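You operate a simulated robot arm through the tools that you are given. There is no shell and no other tool. Be economical: measure what you need, move in short steps, check, and stop when the job is done.

You are at the controls of a simulated robot arm. One attempt, no reset.

JOB
Switch the monitor on, press the space bar and move the pen it names to hole three.
Fine: then press the teal button once and switch the monitor off again.

Only the result counts: the job must be done as asked and must still hold three seconds after the hand-in. Knocking over, shifting, dropping, spilling or breaking anything else fails it.

ROBOT AND FRAMES
A 6-joint arm with a two-finger parallel gripper, fixed in place. Base frame: the origin is at the foot of the arm, x ahead of it, y to its left, z up; the work surface is at about z = 76.3. Units: cm, degrees, N and s.
With the tool pointing down near the work surface it reaches from about 24 to 64 cm from the base axis. Its first joint turns from -66.0 to 66.0 degrees. Payload 2.7 kg.
Tool frame: the origin (TCP) lies between the finger pads and is the grasp point; the fingertips stand 2.3 cm ahead of it; z points along the fingers, y is the line along which they close. The gripper opens to 9.4 cm. The fingers are 3.8 cm wide and 1 cm thick; the gripper's body (5.4 by 9.6 cm) begins 3.9 cm behind the TCP.
Orientation is that of the tool frame in the base frame, as [roll, pitch, yaw] about the fixed x, y, z axes, in that order (R = Rz(yaw) Ry(pitch) Rx(roll)). With the fingers straight down and closing along the base's y, the tool's x points along the base's -x, its y along +y and its z along -z.

CONTROLS
- The arm moves only by the tool servo_tool. Its argument "commands" is a list of rows, each an object (a shift or turn left out is 0, a gripper value left out holds the last) with "grip": the gripper command, from -1 (shut) to 1 (fully open), values between in proportion; "dp": the shift along the tool's x, y, z in cm, a list of three; "dr": the turn, a rotation vector about the tool's x, y, z in rad, a list of three. In form: [{"grip": grip, "dp": [tx, ty, tz], "dr": [ax, ay, az]}, ...]. A call has 1 to 8 rows; each row is the pose to reach, as a shift and turn from the pose commanded when the call began, along the tool's axes at that moment. Each row takes 0.2 s and may step no farther than 5 cm and 8.6 degrees from the row before; otherwise, or with a gripper value out of range, the whole call is refused. A pose out of reach is approached as far as the arm can. The call stops where the force on the tool passes 40 N (or 10 N more than at its start, if that is more) or the arm is blocked; 0.2 s more then pass. Each finger travels about 4.5 cm/s and halts on what it meets, pressing with about 20 N; the grip force reading is that of the motor and also rises with nothing between the fingers. The clock runs only during rows and for 0.2 s after the last one: add rows that repeat a pose to give the fingers time. The reply holds the time, the measured pose of the TCP, the force on the tool along the base axes, the opening and the grip force, in the units named above and with some noise, with the torque about the TCP (base axes, N m) and any sound that the robot's microphone picked up.
- Cameras (640 x 400 px; columns grow to the right, rows downward): "scene" is fixed at [8.63, -45.61, 138.73]; the picture's right is [0.55, -0.83, 0.00], its down [-0.61, -0.41, -0.68] and it looks along [0.56, 0.37, -0.74] (base axes); focal length 272 px, centre (320, 200). "wrist" rides on the gripper at [8.7, 1.6, -7.5] in the tool frame; the picture's right is [-0.18, 0.98, 0.00], its down [-0.58, -0.11, -0.81] and it looks along [-0.79, -0.15, 0.59] (tool axes); focal length 243 px, centre (320, 200). There is no depth. A picture from a camera that has moved, and an enlarged one, comes with that camera's place and axes in the base frame and with its lens.
- get_image(camera): a new picture of that camera. No time passes.
- close_up(camera, box): a new picture of the part [left, top, right, bottom] of that camera's present view, enlarged. No time passes.
- close_job(): hands the job in; it is judged then, once.

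Go step by step. Nothing tells you positions but the pictures and the camera data: compare them with the known pose of the tool, close in by small moves and look again before you grip or let go. The budget is 120 turns and 84 pictures, counting those below and the enlarged ones. Unless the task says otherwise, let go and move clear before handing in, and close with one line.

The tools are called after "Request:" by a JSON object that holds its "op" and its "data". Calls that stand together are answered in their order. servo_tool: Moves the arm, as the interface text tells. Its arguments: {"type":"object","properties":{"commands":{"type":"array","items":{"type":"object","properties":{"grip":{"type":"number"},"dp":{"type":"array","items":{"type":"number"}},"dr":{"type":"array","items":{"type":"number"}}}}}},"required":["commands"]} The other tools are called the same way: get_image (camera) takes a picture; close_up (camera, box) takes an enlarged picture of a part of a camera's view; close_job () hands the job in.

At the start:

```text
time_s: 0.0
eef_pos: [40.97, 1.32, 111.92]
ee_rot: [-179.9, 0.1, 180.0]
force: [-0.8, -0.5, 0.5]
torque: [0.01, 0.0, 0.01]
opening: 9.43
finger_force: 0.1
```

scene: 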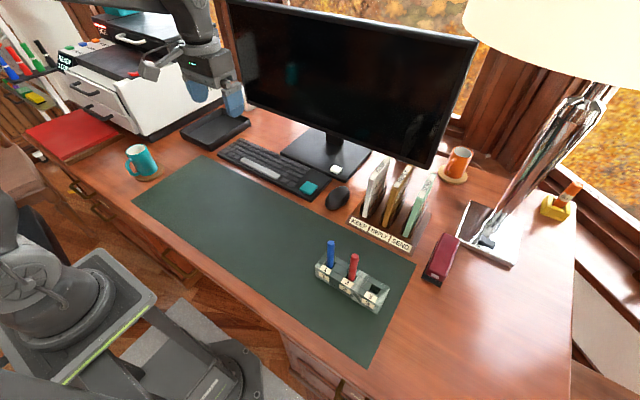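
wrist: 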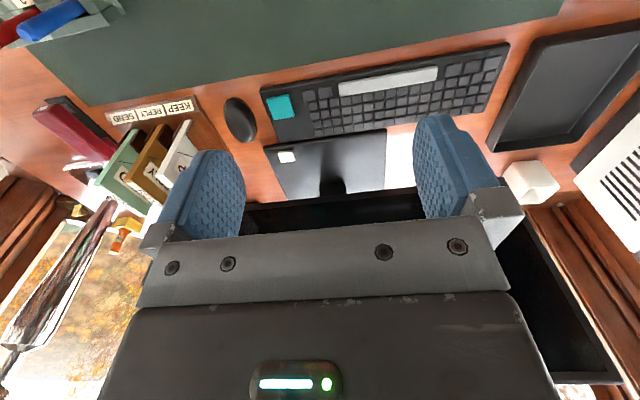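

I see a desk with a monitor (white button on its foot), a keyboard with a teal key and a light space bar, and a pen block with blue and red pens. I'll enlarge the key parts first.

Request:
{"op": "close_up", "data": {"camera": "scene", "box": [290, 220, 430, 320]}}

Request:
{"op": "close_up", "data": {"camera": "scene", "box": [200, 110, 380, 220]}}

Request:
{"op": "close_up", "data": {"camera": "wrist", "box": [220, 30, 520, 220]}}

```text
4.00 times, centred on (360, 270) of scene
camera zoom: at [8.63, -45.61, 138.73], right [0.55, -0.83, 0.0], down [-0.61, -0.41, -0.68], along [0.56, 0.37, -0.74], focal length 1088 px, centre (160, -80)
```

zoom: 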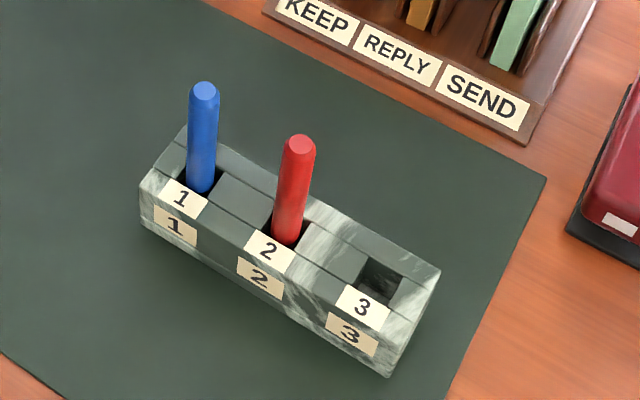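

```text
3.56 times, centred on (290, 165) of scene
camera zoom: at [8.63, -45.61, 138.73], right [0.55, -0.83, 0.0], down [-0.61, -0.41, -0.68], along [0.56, 0.37, -0.74], focal length 967 px, centre (427, 324)
```

zoom: 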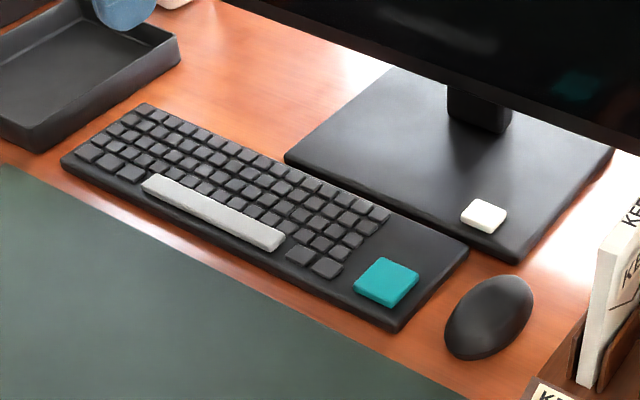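

```text
2.11 times, centred on (370, 125) of wrist
camera zoom: at [32.42, 2.98, 119.21], right [0.18, 0.98, 0.0], down [0.58, -0.11, 0.81], along [0.79, -0.15, -0.59], focal length 511 px, centre (215, 358)
```

zoom: 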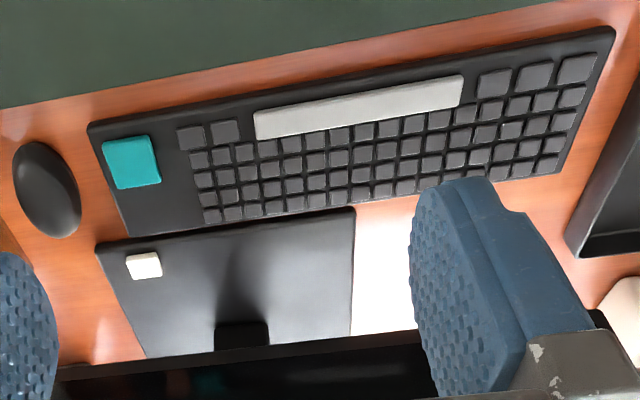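

The monitor button is at about (68.6, -12), the space bar at (55.2, 9.8), the teal key at (56.6, -9.4) and the pen holes lie along y near x=36.5. I'll check that no other teal button exists, then start a closed-finger press.

Request:
{"op": "close_up", "data": {"camera": "scene", "box": [0, 0, 200, 125]}}

Request:
{"op": "servo_tool", "data": {"commands": [{"grip": -1}, {"grip": -1}, {"grip": -1}, {"grip": -1}, {"grip": -1}, {"grip": -1}]}}

```text
3.20 times, centred on (100, 62) of scene
camera zoom: at [8.63, -45.61, 138.73], right [0.55, -0.83, 0.0], down [-0.61, -0.41, -0.68], along [0.56, 0.37, -0.74], focal length 871 px, centre (1024, 640)
```

zoom: 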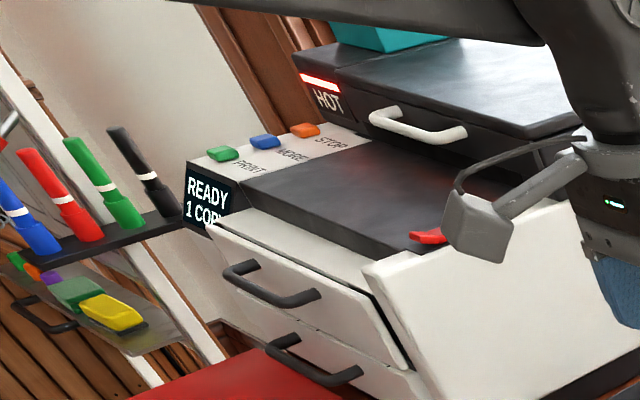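

```text
time_s: 1.4
eef_pos: [41.12, 1.26, 111.8]
ee_rot: [-180.0, 0.0, -180.0]
force: [0.3, -0.8, -0.3]
torque: [0.0, 0.0, 0.03]
opening: 0.01
finger_force: 20.1
```

The only teal button is the key on the keyboard. I'll bring the closed fingers towards the monitor button, tilted forward for reach.

Request:
{"op": "servo_tool", "data": {"commands": [{"dp": [-2, -1.7, 2], "dr": [0, -0.075, 0]}, {"dp": [-4, -3.3, 4], "dr": [0, -0.15, 0]}, {"dp": [-6.3, -5, 6.3], "dr": [0, -0.225, 0]}, {"dp": [-8.5, -6.6, 8.4], "dr": [0, -0.3, 0]}, {"dp": [-10.6, -8.3, 10.5], "dr": [0, -0.375, 0]}, {"dp": [-12.7, -10, 12.6], "dr": [0, -0.45, 0]}, {"dp": [-15, -11.6, 14.7], "dr": [0, -0.525, 0]}, {"dp": [-17, -13.3, 16.8], "dr": [0, -0.6, 0]}]}}

Request:
{"op": "get_image", "data": {"camera": "scene"}}

Request:
{"op": "get_image", "data": {"camera": "wrist"}}

```text
time_s: 3.2
eef_pos: [58.15, -11.94, 95.01]
ee_rot: [-179.9, 34.6, 180.0]
force: [-0.4, 0.0, -0.7]
torque: [0.01, -0.03, 0.01]
opening: 0.0
finger_force: 20.2
```

```text
77 pictures are left
```

scene: 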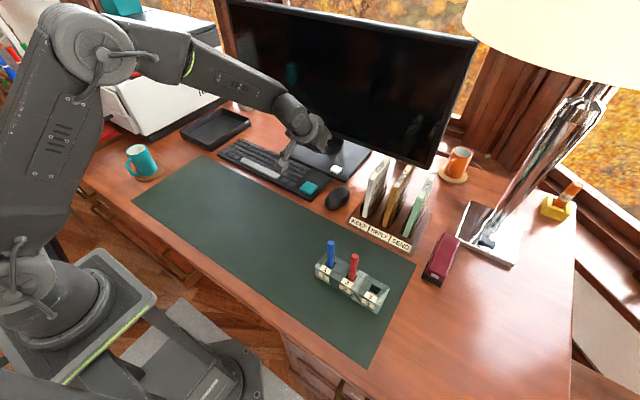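

```text
76 pictures are left
camera wrist: at [46.8, -10.34, 96.21], right [0.15, 0.98, 0.1], down [0.02, -0.11, 0.99], along [0.99, -0.15, -0.04], focal length 243 px, centre (320, 200)
```

wrist: 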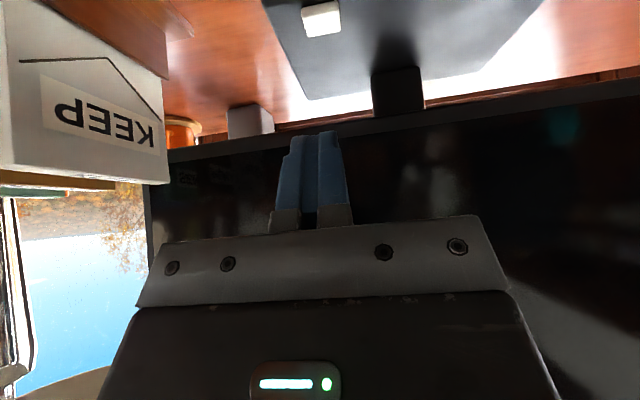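

The button reads consistently at (69.0, -11.8), and the screen's lower edge is at x≈76, z≈86, clear of the tilted hand. I'll move to just above the button.

Request:
{"op": "servo_tool", "data": {"commands": [{"dp": [-0.7, 0.05, 3.8]}, {"dp": [-1.4, 0.1, 7.6]}, {"dp": [-2.1, 0.1, 11.4]}, {"dp": [-2.76, 0.1, 15.2]}, {"dp": [-2.76, 0.1, 15.2]}]}}

Request:
{"op": "get_image", "data": {"camera": "wrist"}}

Request:
{"op": "close_up", "data": {"camera": "scene", "box": [260, 100, 400, 200]}}

```text
time_s: 4.4
eef_pos: [69.11, -11.89, 84.1]
ee_rot: [179.9, 34.4, -180.0]
force: [0.2, 1.7, 0.9]
torque: [0.0, 0.02, -0.02]
opening: 0.01
finger_force: 20.0
```

```text
75 pictures are left
camera wrist: at [57.64, -10.32, 85.27], right [0.15, 0.98, 0.1], down [0.02, -0.11, 0.99], along [0.99, -0.15, -0.04], focal length 243 px, centre (320, 200)
```

wrist: 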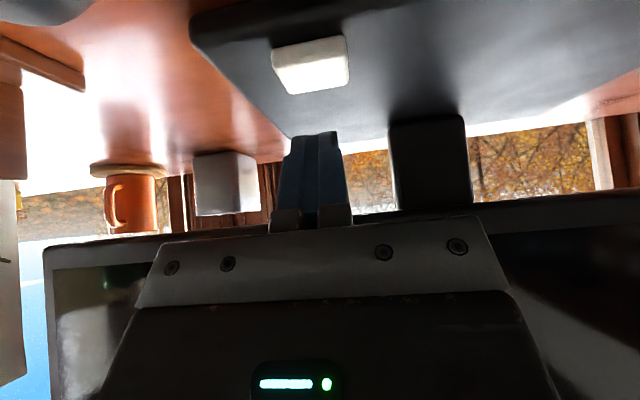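

```text
4.00 times, centred on (330, 150) of scene
camera zoom: at [8.63, -45.61, 138.73], right [0.55, -0.83, 0.0], down [-0.61, -0.41, -0.68], along [0.56, 0.37, -0.74], focal length 1088 px, centre (280, 400)
```

zoom: 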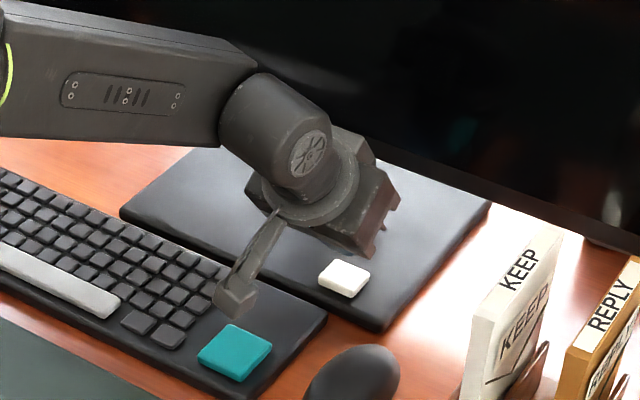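

The tool sits right above the button and the camera mount is clear of the keyboard. I'll lower straight down gently.

Request:
{"op": "servo_tool", "data": {"commands": [{"dp": [0.4, 0.1, 0.6]}, {"dp": [0.8, 0.1, 1.2]}, {"dp": [1.1, 0.1, 1.65]}, {"dp": [1.2, 0.1, 1.8]}]}}

Request:
{"op": "close_up", "data": {"camera": "wrist", "box": [220, 0, 420, 200]}}

```text
time_s: 5.4
eef_pos: [69.01, -11.7, 81.84]
ee_rot: [179.9, 34.6, 180.0]
force: [-0.3, 0.8, -0.1]
torque: [-0.01, -0.03, -0.02]
opening: 0.0
finger_force: 20.2
```

```text
2.00 times, centred on (320, 100) of wrist
camera zoom: at [57.69, -10.14, 83.12], right [0.15, 0.98, 0.1], down [0.02, -0.11, 0.99], along [0.99, -0.15, -0.04], focal length 485 px, centre (320, 400)
```

zoom: 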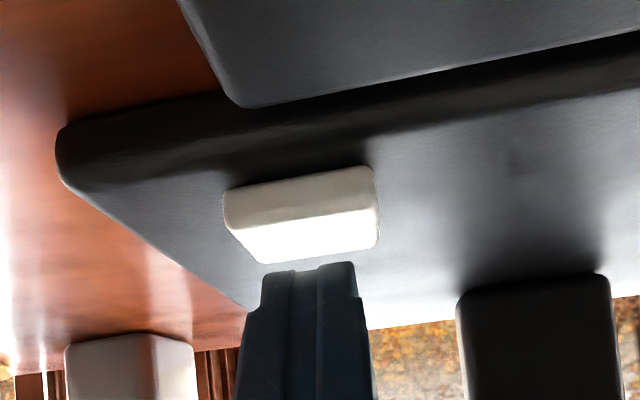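

The finger's tapered tip contacts about 0.6 cm farther out than computed, so I'll shift back slightly and continue down in small steps until the button responds.

Request:
{"op": "servo_tool", "data": {"commands": [{"dp": [0.5, 0, -0.35]}, {"dp": [0.67, 0, -0.1]}, {"dp": [0.78, 0, 0.07]}, {"dp": [0.84, 0, 0.15]}]}}

Request:
{"op": "close_up", "data": {"camera": "wrist", "box": [220, 0, 420, 200]}}

```text
time_s: 6.4
eef_pos: [68.37, -11.72, 81.4]
ee_rot: [180.0, 34.6, -180.0]
force: [-0.4, -0.9, 2.0]
torque: [-0.01, 0.04, -0.01]
opening: 0.0
finger_force: 19.7
heard: click
```

```text
2.00 times, centred on (320, 100) of wrist
camera zoom: at [57.1, -10.13, 82.56], right [0.15, 0.98, 0.1], down [0.02, -0.11, 0.99], along [0.99, -0.15, -0.04], focal length 485 px, centre (320, 400)
```

zoom: 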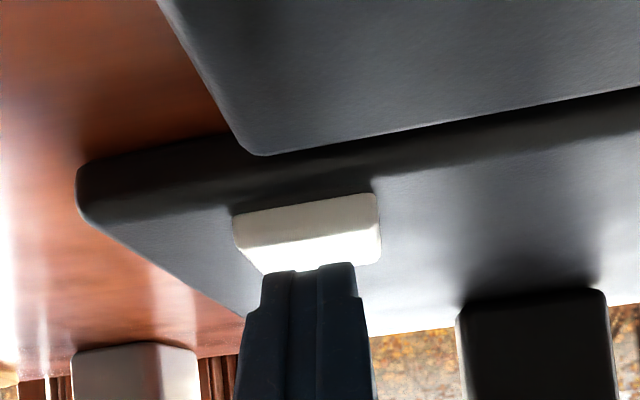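

A click was heard. I'll raise the tool straight up and check whether the monitor came on.

Request:
{"op": "servo_tool", "data": {"commands": [{"dp": [-0.56, 0, -0.82]}, {"dp": [-1.7, 0, -2.5]}, {"dp": [-1.7, 0, -5.5]}, {"dp": [-1.7, 0, -9]}, {"dp": [-1.7, 0, -9]}]}}

Request:
{"op": "get_image", "data": {"camera": "scene"}}

```text
time_s: 7.6
eef_pos: [64.67, -11.84, 89.68]
ee_rot: [180.0, 34.5, 180.0]
force: [0.3, -0.8, 0.5]
torque: [-0.02, -0.01, -0.03]
opening: 0.0
finger_force: 19.9
```

```text
71 pictures are left
```

scene: 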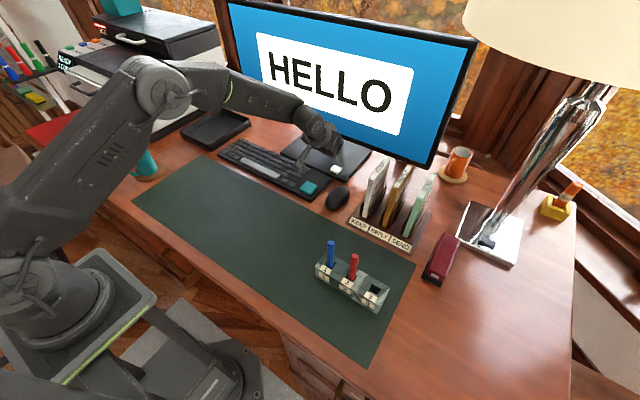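

The monitor shows HELLO. Next is the space bar: I'll move above it with the same tilt.

Request:
{"op": "servo_tool", "data": {"commands": [{"dp": [1.8, 3.6, -0.3]}, {"dp": [3.6, 7.2, -0.6]}, {"dp": [5.4, 10.8, -0.9]}, {"dp": [7.2, 14.4, -1.2]}, {"dp": [9, 18, -1.5]}, {"dp": [10.87, 21.4, -1.77]}, {"dp": [10.87, 21.4, -1.77]}]}}

Request:
{"op": "get_image", "data": {"camera": "wrist"}}

Request:
{"op": "close_up", "data": {"camera": "scene", "box": [190, 110, 330, 210]}}

```text
time_s: 9.2
eef_pos: [54.66, 9.64, 85.01]
ee_rot: [179.9, 34.5, 179.8]
force: [-0.9, 0.8, -1.3]
torque: [-0.04, -0.02, 0.01]
opening: 0.0
finger_force: 20.1
out of reach, approached as far as the arm can: row 4, 5
```

```text
70 pictures are left
camera wrist: at [43.23, 11.3, 86.25], right [0.15, 0.98, 0.11], down [0.02, -0.11, 0.99], along [0.99, -0.15, -0.04], focal length 243 px, centre (320, 200)
```

wrist: 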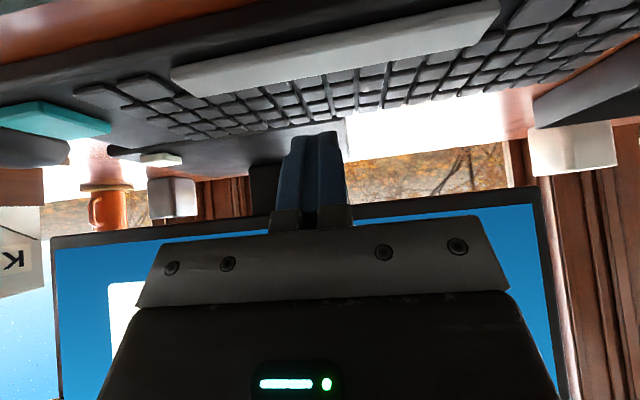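

```text
4.00 times, centred on (260, 160) of scene
camera zoom: at [8.63, -45.61, 138.73], right [0.55, -0.83, 0.0], down [-0.61, -0.41, -0.68], along [0.56, 0.37, -0.74], focal length 1088 px, centre (560, 360)
```

zoom: 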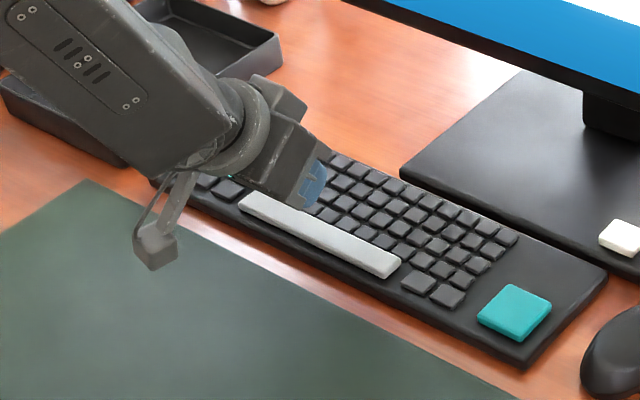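

The finger is above the middle of the bar. I'll lower to just above it and check alignment.

Request:
{"op": "servo_tool", "data": {"commands": [{"dp": [0.6, 0.3, 0.85]}, {"dp": [1.2, 0.5, 1.7]}, {"dp": [1.81, 0.5, 2.64]}, {"dp": [1.81, 0.5, 2.64]}]}}

Request:
{"op": "get_image", "data": {"camera": "wrist"}}

Request:
{"op": "close_up", "data": {"camera": "scene", "box": [220, 130, 304, 190]}}

```text
time_s: 10.2
eef_pos: [54.75, 10.06, 81.8]
ee_rot: [-179.9, 34.6, -180.0]
force: [0.3, -0.6, 0.2]
torque: [0.0, 0.0, 0.01]
opening: 0.01
finger_force: 19.8
```

```text
68 pictures are left
camera wrist: at [43.42, 11.74, 83.01], right [0.15, 0.98, 0.1], down [0.02, -0.11, 0.99], along [0.99, -0.15, -0.04], focal length 243 px, centre (320, 200)
```

wrist: 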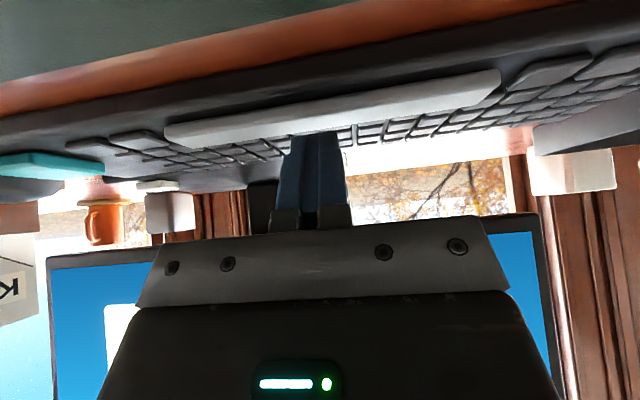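

```text
6.67 times, centred on (262, 160) of scene
camera zoom: at [8.63, -45.61, 138.73], right [0.55, -0.83, 0.0], down [-0.61, -0.41, -0.68], along [0.56, 0.37, -0.74], focal length 1814 px, centre (707, 467)
```

zoom: 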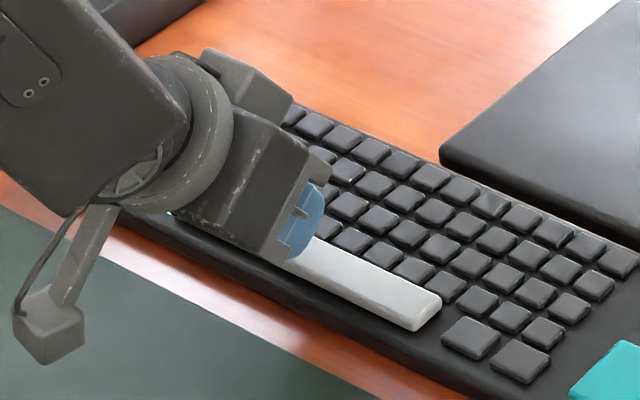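

The finger is slightly towards the front half of the bar, so I'll nudge forward 0.3 and step down until a click.

Request:
{"op": "servo_tool", "data": {"commands": [{"dp": [-0.02, 0, 0.5]}, {"dp": [0.09, 0, 0.66]}, {"dp": [0.2, 0, 0.83]}, {"dp": [0.32, 0, 0.99]}]}}

Request:
{"op": "close_up", "data": {"camera": "wrist", "box": [220, 50, 420, 200]}}

```text
time_s: 11.2
eef_pos: [55.11, 10.09, 80.97]
ee_rot: [180.0, 34.7, 180.0]
force: [-4.0, -1.6, 11.3]
torque: [-0.04, 0.17, -0.04]
opening: 0.0
finger_force: 19.5
heard: click
```

```text
2.67 times, centred on (320, 125) of wrist
camera zoom: at [43.78, 11.78, 82.09], right [0.15, 0.98, 0.1], down [0.02, -0.11, 0.99], along [0.99, -0.15, -0.04], focal length 647 px, centre (320, 400)
```

zoom: 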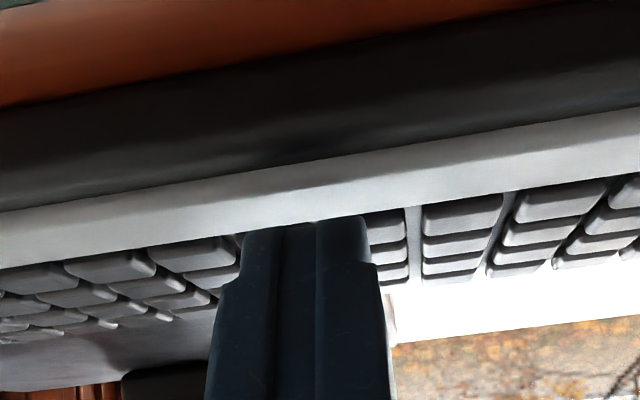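

A click again, with 11 N of contact. I'll lift and read the screen.

Request:
{"op": "servo_tool", "data": {"commands": [{"dp": [-0.56, 0, -0.82]}, {"dp": [-2.2, 0, -3.3]}, {"dp": [-4.5, 0, -6.6]}, {"dp": [-4.5, 0, -6.6]}]}}

Request:
{"op": "get_image", "data": {"camera": "scene"}}

```text
time_s: 12.2
eef_pos: [54.88, 10.08, 88.89]
ee_rot: [179.9, 34.5, -179.9]
force: [-0.1, -0.7, 0.8]
torque: [-0.03, 0.0, -0.02]
opening: 0.0
finger_force: 20.8
```

```text
65 pictures are left
```

scene: 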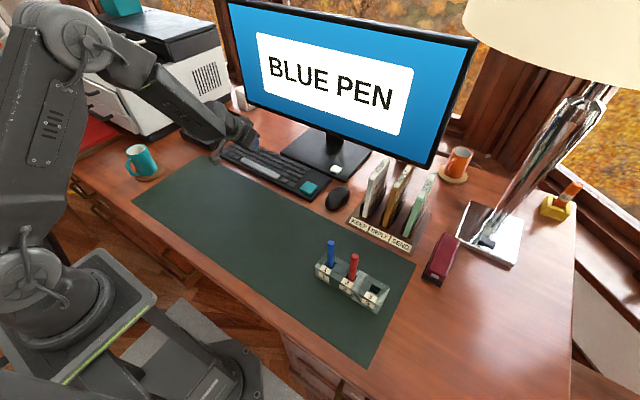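

The screen says BLUE PEN, which stands in hole one. I'll lift, straighten the tool and then swing towards the pen block.

Request:
{"op": "servo_tool", "data": {"commands": [{"dp": [-0.3, -1.2, -2.7], "dr": [0, 0.075, 0]}, {"dp": [-0.6, -2.5, -5.4], "dr": [0, 0.15, 0]}, {"dp": [-0.9, -3.7, -8], "dr": [0, 0.225, 0]}, {"dp": [-1.3, -5, -10.7], "dr": [0, 0.3, 0]}, {"dp": [-1.6, -6.2, -13.4], "dr": [0, 0.375, 0]}, {"dp": [-1.9, -7.5, -16], "dr": [0, 0.45, 0]}, {"dp": [-2.2, -8.7, -18.6], "dr": [0, 0.525, 0]}, {"dp": [-2.6, -10, -21.3], "dr": [0, 0.602, 0]}]}}

```text
time_s: 14.0
eef_pos: [45.03, 0.11, 107.92]
ee_rot: [-180.0, -0.1, -180.0]
force: [0.6, -0.8, 0.0]
torque: [0.01, -0.01, 0.03]
opening: 0.0
finger_force: 19.7
out of reach, approached as far as the arm can: row 1
```

Now swinging over the pen block while turning the gripper so it closes along the base x, away from the neighbouring pen.

Request:
{"op": "servo_tool", "data": {"commands": [{"grip": 0, "dp": [1.06, -3.5, 0], "dr": [0, 0, 0.145]}, {"dp": [2.1, -7, 0], "dr": [0, 0, 0.29]}, {"dp": [3.2, -10.5, 0], "dr": [0, 0, 0.435]}, {"dp": [4.25, -14, 0], "dr": [0, 0, 0.58]}, {"dp": [5.3, -17.5, 0], "dr": [0, 0, 0.725]}, {"dp": [6.4, -21, 0], "dr": [0, 0, 0.87]}, {"dp": [7.4, -24.5, 0], "dr": [0, 0, 1.015]}, {"dp": [8.5, -28, 0], "dr": [0, 0, 1.16]}]}}

Request:
{"op": "servo_tool", "data": {"commands": [{"dr": [0, 0, 0.14]}, {"dr": [0, 0, 0.28]}, {"dr": [0, 0, 0.411]}, {"dr": [0, 0, 0.411]}]}}

Request:
{"op": "get_image", "data": {"camera": "wrist"}}

Request:
{"op": "get_image", "data": {"camera": "scene"}}

```text
time_s: 15.8
eef_pos: [36.59, -27.84, 107.81]
ee_rot: [-179.9, -0.1, 113.4]
force: [-1.0, -0.4, 0.5]
torque: [-0.02, 0.02, 0.01]
opening: 4.7
finger_force: 0.1
```

```text
time_s: 16.8
eef_pos: [36.56, -27.95, 107.8]
ee_rot: [-180.0, 0.0, 89.9]
force: [0.2, 0.1, -0.2]
torque: [-0.02, 0.01, 0.0]
opening: 4.7
finger_force: 0.1
```

```text
64 pictures are left
camera wrist: at [38.28, -19.2, 115.26], right [0.98, -0.19, 0.0], down [-0.11, -0.58, 0.81], along [-0.15, -0.79, -0.59], focal length 243 px, centre (320, 200)
```

wrist: 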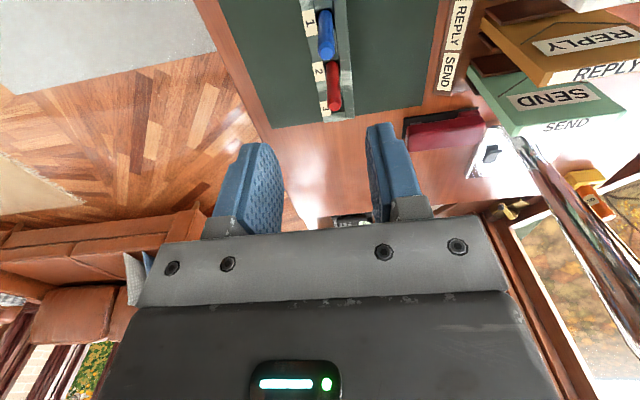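

```text
63 pictures are left
```

scene: 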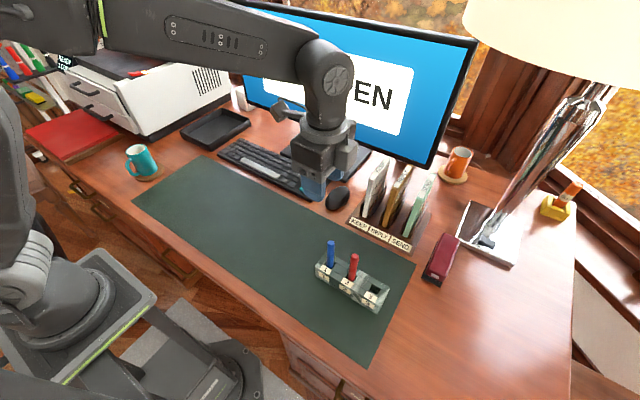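

The block is in the wrist view. I'll enlarge it to triangulate the holes.

Request:
{"op": "close_up", "data": {"camera": "wrist", "box": [230, 0, 430, 125]}}

```text
3.20 times, centred on (330, 62) of wrist
camera zoom: at [38.28, -19.2, 115.26], right [0.98, -0.19, 0.0], down [-0.11, -0.58, 0.81], along [-0.15, -0.79, -0.59], focal length 776 px, centre (288, 640)
```

zoom: 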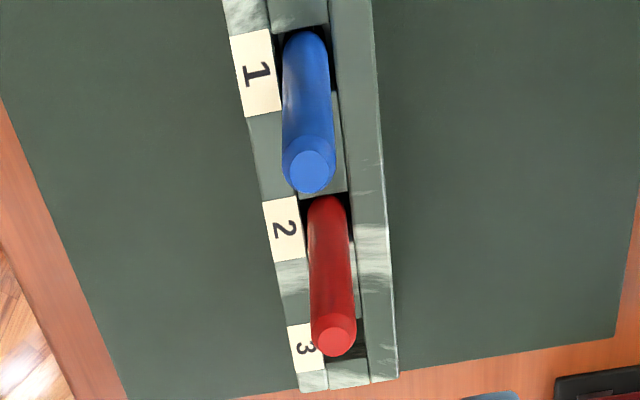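

The blue pen is at about (37.0, -29.8), top at z≈89, with hole three near (37.0, -41.5). I'll descend to just above the pen and check.

Request:
{"op": "servo_tool", "data": {"commands": [{"dp": [-0.6, 0.15, 4]}, {"dp": [-1.2, 0.3, 8]}, {"dp": [-1.85, 0.44, 12]}, {"dp": [-1.85, 0.44, 15.5]}, {"dp": [-1.85, 0.44, 15.5]}]}}

Request:
{"op": "get_image", "data": {"camera": "wrist"}}

Request:
{"op": "close_up", "data": {"camera": "scene", "box": [280, 190, 420, 320]}}

```text
time_s: 18.0
eef_pos: [36.99, -29.68, 92.26]
ee_rot: [-180.0, 0.0, 90.0]
force: [-0.3, 0.6, 0.3]
torque: [0.04, -0.01, -0.01]
opening: 4.72
finger_force: 0.1
```

```text
61 pictures are left
camera wrist: at [38.58, -21.09, 99.74], right [0.98, -0.18, 0.0], down [-0.11, -0.58, 0.81], along [-0.15, -0.79, -0.59], focal length 243 px, centre (320, 200)
```

wrist: 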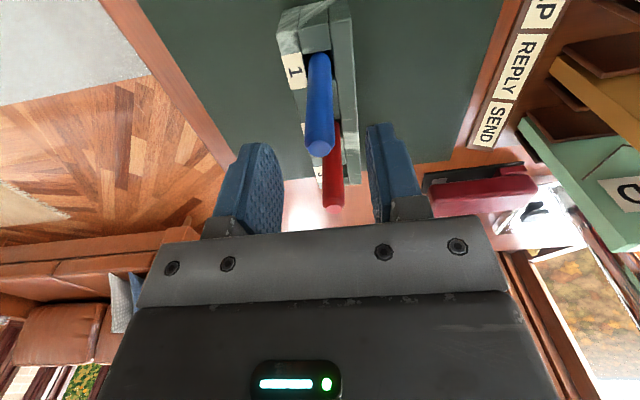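

```text
3.08 times, centred on (350, 255) of scene
camera zoom: at [8.63, -45.61, 138.73], right [0.55, -0.83, 0.0], down [-0.61, -0.41, -0.68], along [0.56, 0.37, -0.74], focal length 837 px, centre (228, 31)
```

zoom: 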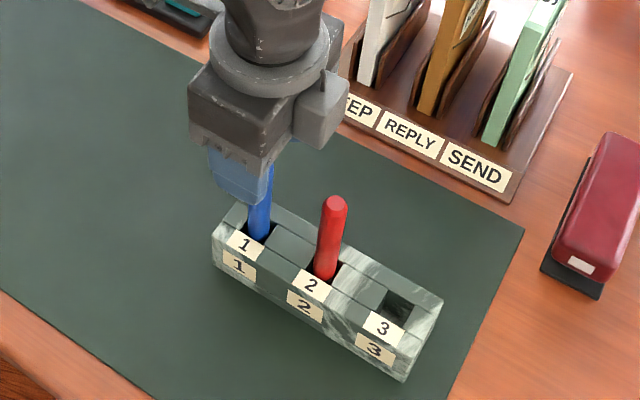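

Aligned within a few millimetres. I'll descend around the pen and close.

Request:
{"op": "servo_tool", "data": {"commands": [{"dp": [-0.3, -0.1, 1.5]}, {"dp": [-0.3, -0.1, 3]}, {"dp": [-0.3, -0.1, 4.5]}, {"dp": [-0.3, -0.1, 5.8]}, {"dp": [-0.3, -0.1, 5.8]}]}}

Request:
{"op": "get_image", "data": {"camera": "wrist"}}

```text
time_s: 19.2
eef_pos: [37.09, -30.05, 86.55]
ee_rot: [180.0, 0.1, 90.0]
force: [0.2, -0.7, -0.2]
torque: [-0.03, 0.01, 0.02]
opening: 4.7
finger_force: 0.1
```

```text
59 pictures are left
camera wrist: at [38.6, -21.4, 93.96], right [0.98, -0.18, 0.0], down [-0.11, -0.58, 0.81], along [-0.15, -0.79, -0.59], focal length 243 px, centre (320, 200)
```

wrist: 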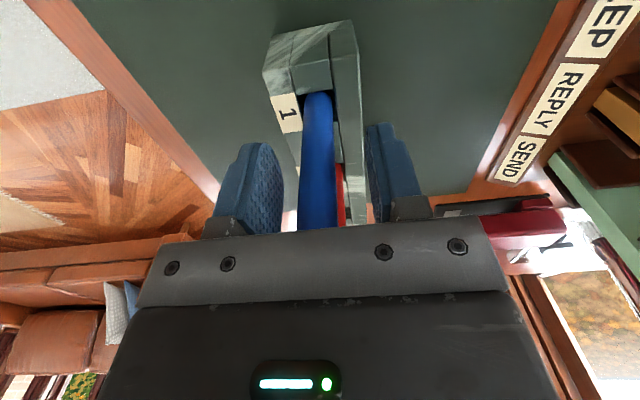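

The pen is centred between the fingers; closing.

Request:
{"op": "servo_tool", "data": {"commands": [{"grip": -1}, {"grip": -1}, {"grip": -1}, {"grip": -1}]}}

Request:
{"op": "servo_tool", "data": {"commands": [{"dp": [0, 0, -1]}, {"dp": [0, 0, -2]}, {"dp": [0, 0, -4]}, {"dp": [0, 0, -7]}, {"dp": [0, 0, -11]}, {"dp": [0, 0, -15]}, {"dp": [0, 0, -15]}]}}

Request:
{"op": "get_image", "data": {"camera": "wrist"}}

Request:
{"op": "close_up", "data": {"camera": "scene", "box": [270, 130, 430, 320]}}

```text
time_s: 20.2
eef_pos: [36.87, -29.98, 86.52]
ee_rot: [-179.9, 0.0, 90.1]
force: [0.3, 0.7, 0.3]
torque: [0.0, 0.01, 0.04]
opening: 1.55
finger_force: 19.7
```

```text
time_s: 21.8
eef_pos: [37.1, -29.91, 101.48]
ee_rot: [180.0, 0.0, 90.0]
force: [-0.6, -1.0, -0.5]
torque: [-0.01, 0.02, 0.02]
opening: 1.55
finger_force: 20.0
```

```text
58 pictures are left
camera wrist: at [38.66, -21.35, 109.05], right [0.98, -0.18, 0.0], down [-0.11, -0.58, 0.81], along [-0.15, -0.79, -0.59], focal length 243 px, centre (320, 200)
```

wrist: 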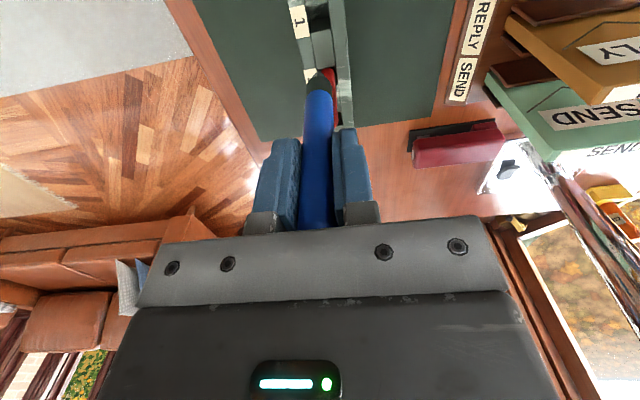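

```text
2.11 times, centred on (350, 225) of scene
camera zoom: at [8.63, -45.61, 138.73], right [0.55, -0.83, 0.0], down [-0.61, -0.41, -0.68], along [0.56, 0.37, -0.74], focal length 573 px, centre (257, 147)
```

zoom: 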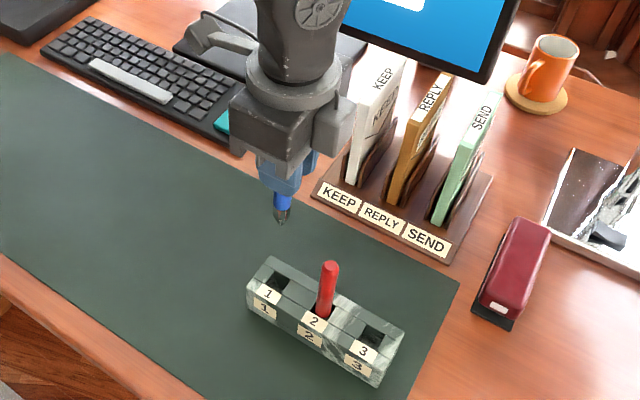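

The pen is held upright and its tip clears the red pen. Moving it over hole three.

Request:
{"op": "servo_tool", "data": {"commands": [{"dp": [-1, 0, -1]}, {"dp": [-4, 0, -1.5]}, {"dp": [-7, 0, -1.5]}, {"dp": [-10, -0.1, -1.5]}, {"dp": [-11.65, -0.1, -1.5]}, {"dp": [-11.65, -0.1, -1.5]}]}}

Request:
{"op": "servo_tool", "data": {"commands": [{"dp": [0, 0, 3.5]}, {"dp": [0, 0, 7]}, {"dp": [0, 0, 9.5]}, {"dp": [0, 0, 9.5]}]}}

Request:
{"op": "get_image", "data": {"camera": "wrist"}}

Request:
{"op": "close_up", "data": {"camera": "scene", "box": [300, 210, 420, 310]}}

```text
time_s: 23.2
eef_pos: [36.77, -41.63, 103.09]
ee_rot: [-180.0, -0.1, 90.0]
force: [0.3, 0.6, -0.8]
torque: [0.0, -0.01, -0.01]
opening: 1.58
finger_force: 20.0
```

```text
time_s: 24.2
eef_pos: [36.83, -41.65, 93.45]
ee_rot: [-180.0, 0.1, 89.9]
force: [0.3, -0.2, 0.2]
torque: [-0.01, -0.02, -0.01]
opening: 1.55
finger_force: 20.7
```

```text
56 pictures are left
camera wrist: at [38.44, -32.97, 100.93], right [0.98, -0.18, 0.0], down [-0.11, -0.58, 0.81], along [-0.15, -0.79, -0.59], focal length 243 px, centre (320, 200)
```

wrist: 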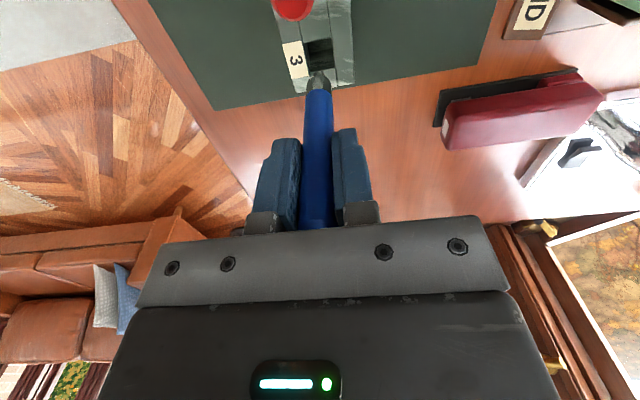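

```text
4.00 times, centred on (360, 260) of scene
camera zoom: at [8.63, -45.61, 138.73], right [0.55, -0.83, 0.0], down [-0.61, -0.41, -0.68], along [0.56, 0.37, -0.74], focal length 1088 px, centre (160, -40)
```

zoom: 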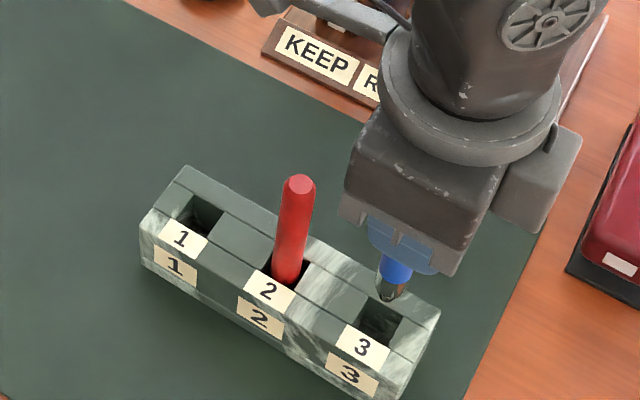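

The hole is directly below within a couple of millimetres. I'll lower so the tip is at the hole's mouth and look again.

Request:
{"op": "servo_tool", "data": {"commands": [{"dp": [0.1, 0, 1.2]}, {"dp": [0.12, 0, 2.4]}, {"dp": [0.12, 0, 2.4]}]}}

Request:
{"op": "close_up", "data": {"camera": "wrist", "box": [240, 0, 400, 130]}}

Request:
{"op": "close_up", "data": {"camera": "scene", "box": [340, 240, 410, 310]}}

```text
time_s: 25.0
eef_pos: [36.9, -41.5, 91.21]
ee_rot: [180.0, 0.0, 90.1]
force: [-0.2, 0.2, -0.4]
torque: [-0.06, 0.0, 0.03]
opening: 1.56
finger_force: 20.3
```

```text
3.08 times, centred on (320, 65) of wrist
camera zoom: at [38.45, -32.86, 98.56], right [0.98, -0.18, 0.0], down [-0.11, -0.58, 0.81], along [-0.15, -0.79, -0.59], focal length 746 px, centre (320, 615)
```

zoom: 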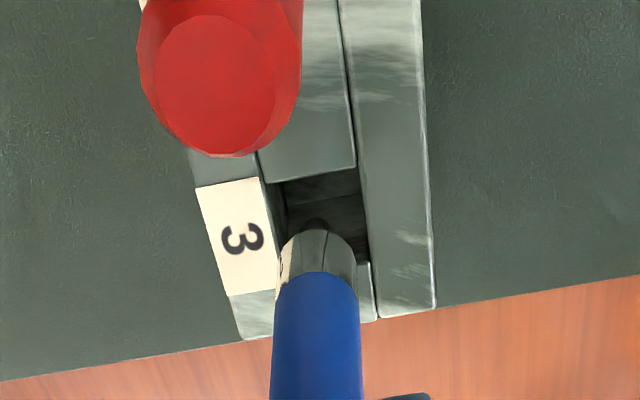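

```text
5.71 times, centred on (375, 275) of scene
camera zoom: at [8.63, -45.61, 138.73], right [0.55, -0.83, 0.0], down [-0.61, -0.41, -0.68], along [0.56, 0.37, -0.74], focal length 1555 px, centre (6, -229)
```

zoom: 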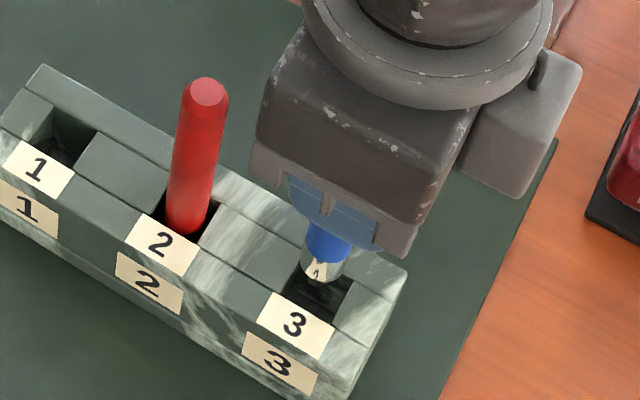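

The tip is over the hole opening. Lowering into it slowly to the original grasp height.

Request:
{"op": "servo_tool", "data": {"commands": [{"dp": [0, 0, 0.7]}, {"dp": [0, 0, 1.4]}, {"dp": [0, 0, 2.1]}, {"dp": [0, 0, 2.8]}, {"dp": [0, 0, 3.4]}, {"dp": [0, 0, 3.4]}]}}

Request:
{"op": "get_image", "data": {"camera": "wrist"}}

Request:
{"op": "close_up", "data": {"camera": "scene", "box": [300, 220, 420, 310]}}

```text
time_s: 26.4
eef_pos: [36.87, -41.48, 87.64]
ee_rot: [180.0, -0.1, 90.0]
force: [0.8, 0.3, -0.8]
torque: [0.05, 0.0, 0.01]
opening: 1.57
finger_force: 20.1
```

```text
52 pictures are left
camera wrist: at [38.45, -32.84, 95.13], right [0.98, -0.18, 0.0], down [-0.11, -0.58, 0.81], along [-0.15, -0.79, -0.59], focal length 243 px, centre (320, 200)
```

wrist: 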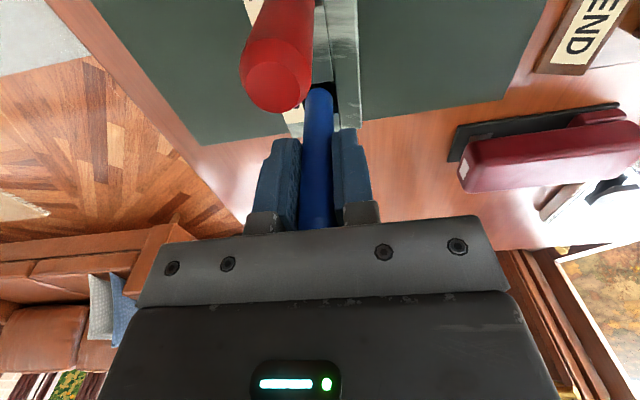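

```text
4.44 times, centred on (360, 265) of scene
camera zoom: at [8.63, -45.61, 138.73], right [0.55, -0.83, 0.0], down [-0.61, -0.41, -0.68], along [0.56, 0.37, -0.74], focal length 1209 px, centre (142, -89)
```

zoom: 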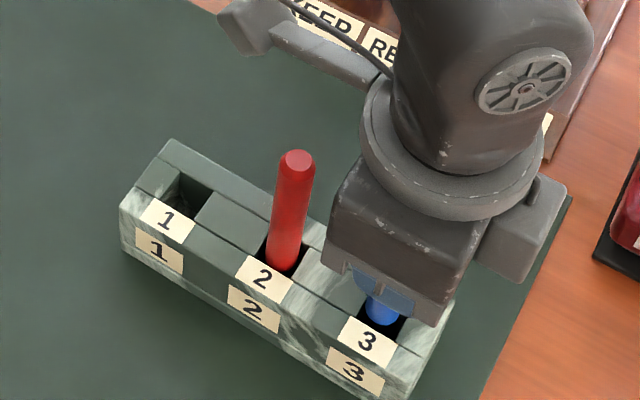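

The pen is going into hole three without contact. Lowering the remaining centimetre gently.

Request:
{"op": "servo_tool", "data": {"commands": [{"dp": [0, 0, 0.4]}, {"dp": [0, 0, 0.8]}, {"dp": [0, 0, 1.0]}, {"dp": [0, 0, 1.1]}, {"dp": [0, 0, 1.1]}]}}

```text
time_s: 27.6
eef_pos: [36.86, -41.62, 86.73]
ee_rot: [179.9, 0.3, 90.0]
force: [-3.5, -1.2, 19.3]
torque: [0.02, 0.38, 0.03]
opening: 1.58
finger_force: 19.8
```

The pen has reached the bottom of the hole at the same height it came from. I'll ease off a little and open partway.

Request:
{"op": "servo_tool", "data": {"commands": [{"dp": [0, 0, -0.2]}, {"dp": [0, 0, -0.2]}, {"grip": -0.4, "dp": [0, 0, -0.2]}, {"grip": 0, "dp": [0, 0, -0.2]}, {"grip": 0, "dp": [0, 0, -0.2]}, {"grip": 0, "dp": [0, 0, -0.2]}]}}

Request:
{"op": "get_image", "data": {"camera": "wrist"}}

```text
time_s: 29.0
eef_pos: [36.78, -41.54, 86.75]
ee_rot: [180.0, 0.0, 90.0]
force: [-0.8, 0.2, -1.2]
torque: [-0.01, 0.02, 0.01]
opening: 4.69
finger_force: 0.0
```

```text
50 pictures are left
camera wrist: at [38.48, -32.87, 94.22], right [0.98, -0.18, 0.0], down [-0.11, -0.58, 0.81], along [-0.15, -0.79, -0.59], focal length 243 px, centre (320, 200)
```

wrist: 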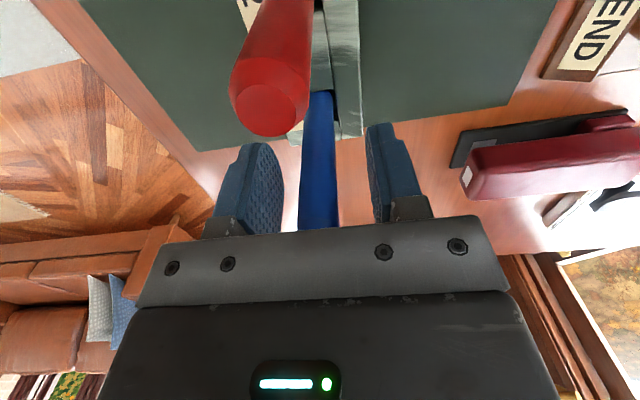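

Released and the pen stands. I'll rise straight up well clear and check.

Request:
{"op": "servo_tool", "data": {"commands": [{"dp": [0, 0, -2]}, {"dp": [0, 0, -5]}, {"dp": [0, 0, -9]}, {"dp": [0, 0, -14]}, {"dp": [0, 0, -18]}, {"dp": [0, 0, -21]}, {"grip": -1, "dp": [0, 0, -21]}]}}

Request:
{"op": "get_image", "data": {"camera": "scene"}}

Request:
{"op": "close_up", "data": {"camera": "scene", "box": [290, 220, 430, 320]}}

```text
time_s: 30.6
eef_pos: [36.77, -41.52, 107.8]
ee_rot: [-180.0, 0.0, 90.0]
force: [-0.3, 1.5, 0.8]
torque: [-0.01, -0.04, 0.01]
opening: 1.2
finger_force: 0.0
```

```text
49 pictures are left
```

scene: 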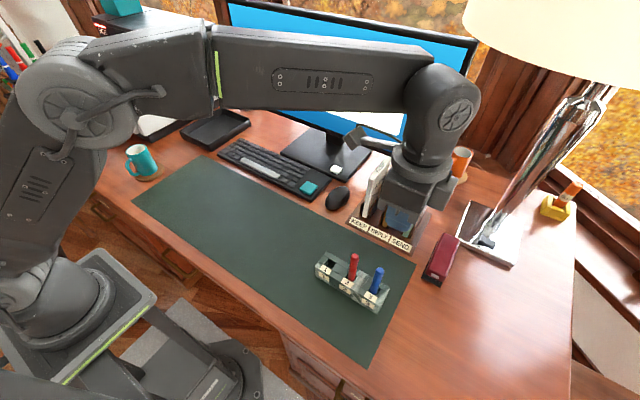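

```text
4.00 times, centred on (360, 270) of scene
camera zoom: at [8.63, -45.61, 138.73], right [0.55, -0.83, 0.0], down [-0.61, -0.41, -0.68], along [0.56, 0.37, -0.74], focal length 1088 px, centre (160, -80)
```

zoom: 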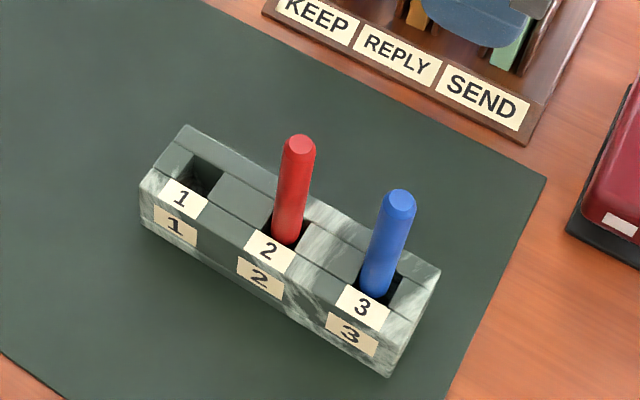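

The blue pen stands in hole three and nothing else moved. Now I'll swing back, turning the tool to its former yaw, for the teal button.

Request:
{"op": "servo_tool", "data": {"commands": [{"dp": [4, 1.6, 0], "dr": [0, 0, -0.14]}, {"dp": [8, 3.2, 0], "dr": [0, 0, -0.28]}, {"dp": [12, 4.9, 0], "dr": [0, 0, -0.42]}, {"dp": [16, 6.5, 0], "dr": [0, 0, -0.56]}, {"dp": [20, 8.1, 0], "dr": [0, 0, -0.7]}, {"dp": [24, 9.8, 0], "dr": [0, 0, -0.84]}, {"dp": [28, 11.4, 0], "dr": [0, 0, -0.98]}, {"dp": [32, 13, 0], "dr": [0, 0, -1.12]}]}}

Request:
{"op": "servo_tool", "data": {"commands": [{"dr": [0, 0, -0.14]}, {"dr": [0, 0, -0.28]}, {"dr": [0, 0, -0.4508]}, {"dr": [0, 0, -0.4508]}]}}

```text
time_s: 32.4
eef_pos: [49.72, -9.44, 107.9]
ee_rot: [-179.9, 0.1, 154.3]
force: [0.4, -0.8, -0.4]
torque: [-0.01, 0.02, 0.0]
opening: 0.0
finger_force: 19.6
```

```text
refused: row 3 steps farther than a row can; nothing moved
```

One row was too large; I'll repeat with smaller steps.

Request:
{"op": "servo_tool", "data": {"commands": [{"dr": [0, 0, -0.12]}, {"dr": [0, 0, -0.24]}, {"dr": [0, 0, -0.35]}, {"dr": [0, 0, -0.4485]}, {"dr": [0, 0, -0.4485]}]}}

```text
time_s: 33.6
eef_pos: [49.86, -9.51, 107.69]
ee_rot: [-180.0, 0.0, 179.8]
force: [-0.1, -0.3, 0.3]
torque: [0.04, 0.03, 0.0]
opening: 0.0
finger_force: 19.7
```

Now tilting and descending to above the teal button.

Request:
{"op": "servo_tool", "data": {"commands": [{"dp": [-0.8, 0, 2.8], "dr": [0, -0.075, 0]}, {"dp": [-1.6, 0, 5.6], "dr": [0, -0.15, 0]}, {"dp": [-2.4, 0, 8.5], "dr": [0, -0.225, 0]}, {"dp": [-3.2, 0, 11.3], "dr": [0, -0.3, 0]}, {"dp": [-4, 0, 14.2], "dr": [0, -0.375, 0]}, {"dp": [-4.8, 0, 17], "dr": [0, -0.45, 0]}, {"dp": [-5.6, 0.1, 19.8], "dr": [0, -0.525, 0]}, {"dp": [-6.45, 0.1, 22.7], "dr": [0, -0.6, 0]}]}}

Request:
{"op": "get_image", "data": {"camera": "wrist"}}

Request:
{"op": "close_up", "data": {"camera": "scene", "box": [250, 130, 380, 220]}}

```text
time_s: 35.4
eef_pos: [56.27, -9.46, 85.14]
ee_rot: [180.0, 34.5, 180.0]
force: [0.0, -0.1, -0.5]
torque: [-0.02, -0.01, 0.01]
opening: 0.01
finger_force: 20.4
```

```text
47 pictures are left
camera wrist: at [44.95, -7.82, 86.3], right [0.15, 0.98, 0.1], down [0.02, -0.11, 0.99], along [0.99, -0.15, -0.04], focal length 243 px, centre (320, 200)
```

wrist: 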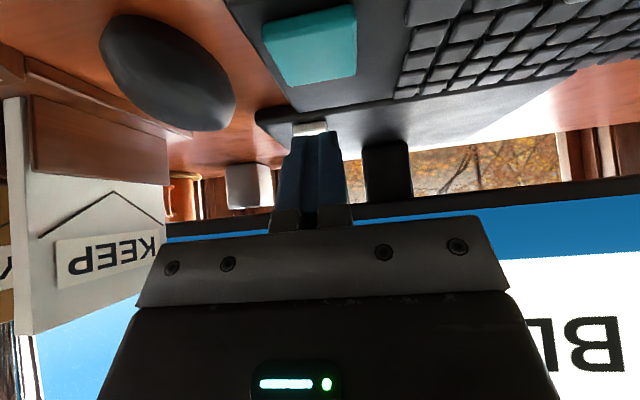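

```text
4.44 times, centred on (315, 175) of scene
camera zoom: at [8.63, -45.61, 138.73], right [0.55, -0.83, 0.0], down [-0.61, -0.41, -0.68], along [0.56, 0.37, -0.74], focal length 1209 px, centre (342, 311)
```

zoom: 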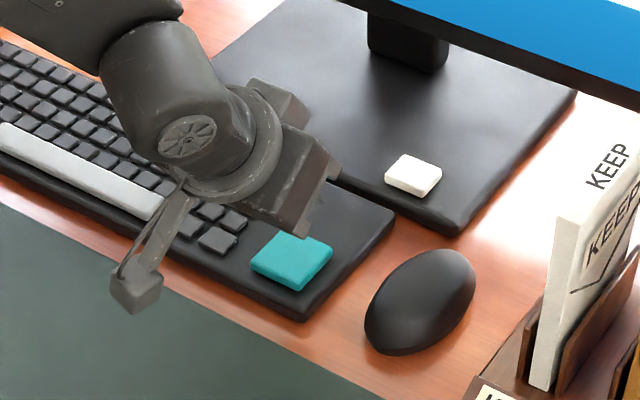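

The tool is above the teal button. Lowering in small steps.

Request:
{"op": "servo_tool", "data": {"commands": [{"dp": [0.5, 0.1, 1]}, {"dp": [1.1, 0.15, 2]}, {"dp": [1.76, 0.15, 2.91]}, {"dp": [1.76, 0.15, 2.91]}]}}

Request:
{"op": "close_up", "data": {"camera": "wrist", "box": [220, 0, 420, 200]}}

```text
time_s: 36.4
eef_pos: [56.46, -9.43, 81.75]
ee_rot: [179.9, 34.4, 179.9]
force: [0.1, -0.6, 0.0]
torque: [-0.02, -0.02, -0.01]
opening: 0.0
finger_force: 19.8
```

```text
2.00 times, centred on (320, 100) of wrist
camera zoom: at [45.17, -7.65, 82.97], right [0.15, 0.98, 0.1], down [0.02, -0.11, 0.99], along [0.99, -0.15, -0.04], focal length 485 px, centre (320, 400)
```

zoom: 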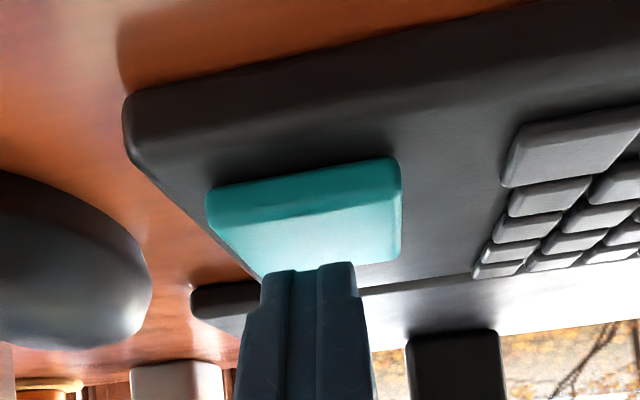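

The tip will land inside the button. Pressing in small steps.

Request:
{"op": "servo_tool", "data": {"commands": [{"dp": [0.17, 0, 0.25]}, {"dp": [0.28, 0, 0.41]}, {"dp": [0.37, 0, 0.54]}, {"dp": [0.37, 0, 0.54]}]}}

```text
time_s: 37.4
eef_pos: [56.53, -9.27, 81.02]
ee_rot: [180.0, 34.4, 179.9]
force: [-2.3, 1.0, 7.1]
torque: [0.0, 0.08, -0.02]
opening: 0.02
finger_force: 19.5
heard: click
```

One click heard. I'll lift straight up and look at the screen and the button.

Request:
{"op": "servo_tool", "data": {"commands": [{"dp": [-0.56, 0, -0.82]}, {"dp": [-2.2, 0, -3.3]}, {"dp": [-4.5, 0, -6.6]}, {"dp": [-4.5, 0, -6.6]}]}}

Request:
{"op": "get_image", "data": {"camera": "scene"}}

```text
time_s: 38.4
eef_pos: [56.37, -9.29, 88.97]
ee_rot: [180.0, 34.3, 179.8]
force: [0.1, 0.4, 0.3]
torque: [0.0, -0.02, 0.02]
opening: 0.03
finger_force: 20.1
```

```text
44 pictures are left
```

scene: 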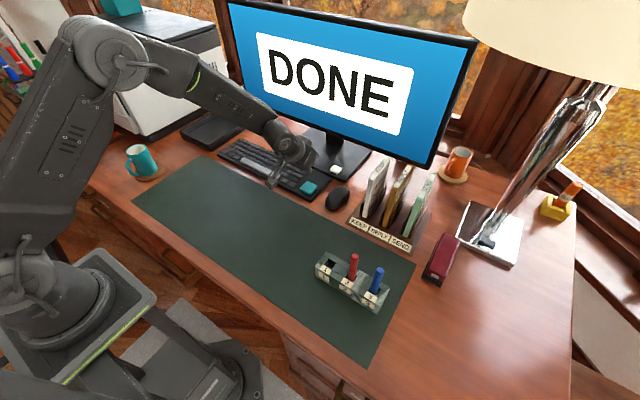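

The screen shows DONE. Last, back to the monitor button along the earlier route.

Request:
{"op": "servo_tool", "data": {"commands": [{"dp": [-1.8, -0.6, 2.7]}, {"dp": [-3.6, -1.2, 5.4]}, {"dp": [-5.4, -1.8, 8.2]}, {"dp": [-7.1, -2.45, 10.93]}, {"dp": [-7.1, -2.45, 10.93]}]}}

Request:
{"op": "close_up", "data": {"camera": "wrist", "box": [220, 0, 420, 200]}}

```text
time_s: 39.6
eef_pos: [68.5, -11.72, 83.86]
ee_rot: [180.0, 34.3, 179.9]
force: [-0.4, 1.3, -0.7]
torque: [0.0, 0.02, -0.02]
opening: 0.0
finger_force: 19.7
```

```text
2.00 times, centred on (320, 100) of wrist
camera zoom: at [57.14, -10.06, 85.2], right [0.15, 0.98, 0.1], down [0.03, -0.11, 0.99], along [0.99, -0.15, -0.04], focal length 485 px, centre (320, 400)
```

zoom: 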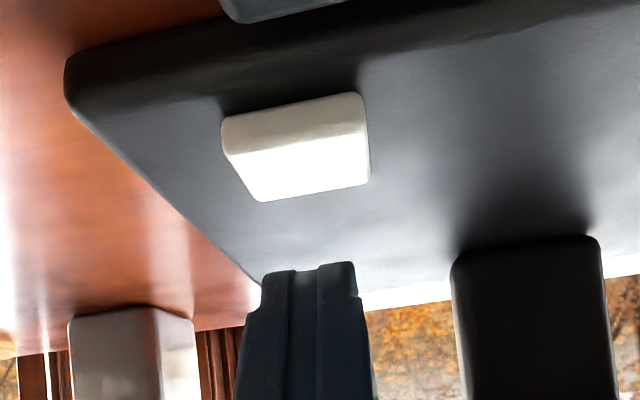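

Lined up as before. Lowering to the height where it clicked.

Request:
{"op": "servo_tool", "data": {"commands": [{"dp": [0.5, 0, 0.75]}, {"dp": [1.0, 0, 1.5]}, {"dp": [1.2, 0, 1.77]}, {"dp": [1.3, 0, 1.92]}, {"dp": [1.38, 0, 2.03]}]}}

```text
time_s: 40.8
eef_pos: [68.63, -11.75, 81.49]
ee_rot: [180.0, 34.5, 179.8]
force: [-0.8, 0.6, 0.5]
torque: [-0.05, 0.01, 0.03]
opening: 0.0
finger_force: 19.9
```

No click and no contact yet; continuing a few millimetres.

Request:
{"op": "servo_tool", "data": {"commands": [{"dp": [0.07, 0, 0.1]}, {"dp": [0.14, 0, 0.2]}, {"dp": [0.2, 0, 0.29]}, {"dp": [0.2, 0, 0.29]}]}}

```text
time_s: 41.8
eef_pos: [68.68, -11.83, 81.13]
ee_rot: [180.0, 34.4, 179.8]
force: [-0.9, 0.6, 1.7]
torque: [-0.01, 0.01, 0.01]
opening: 0.0
finger_force: 20.1
heard: click
```

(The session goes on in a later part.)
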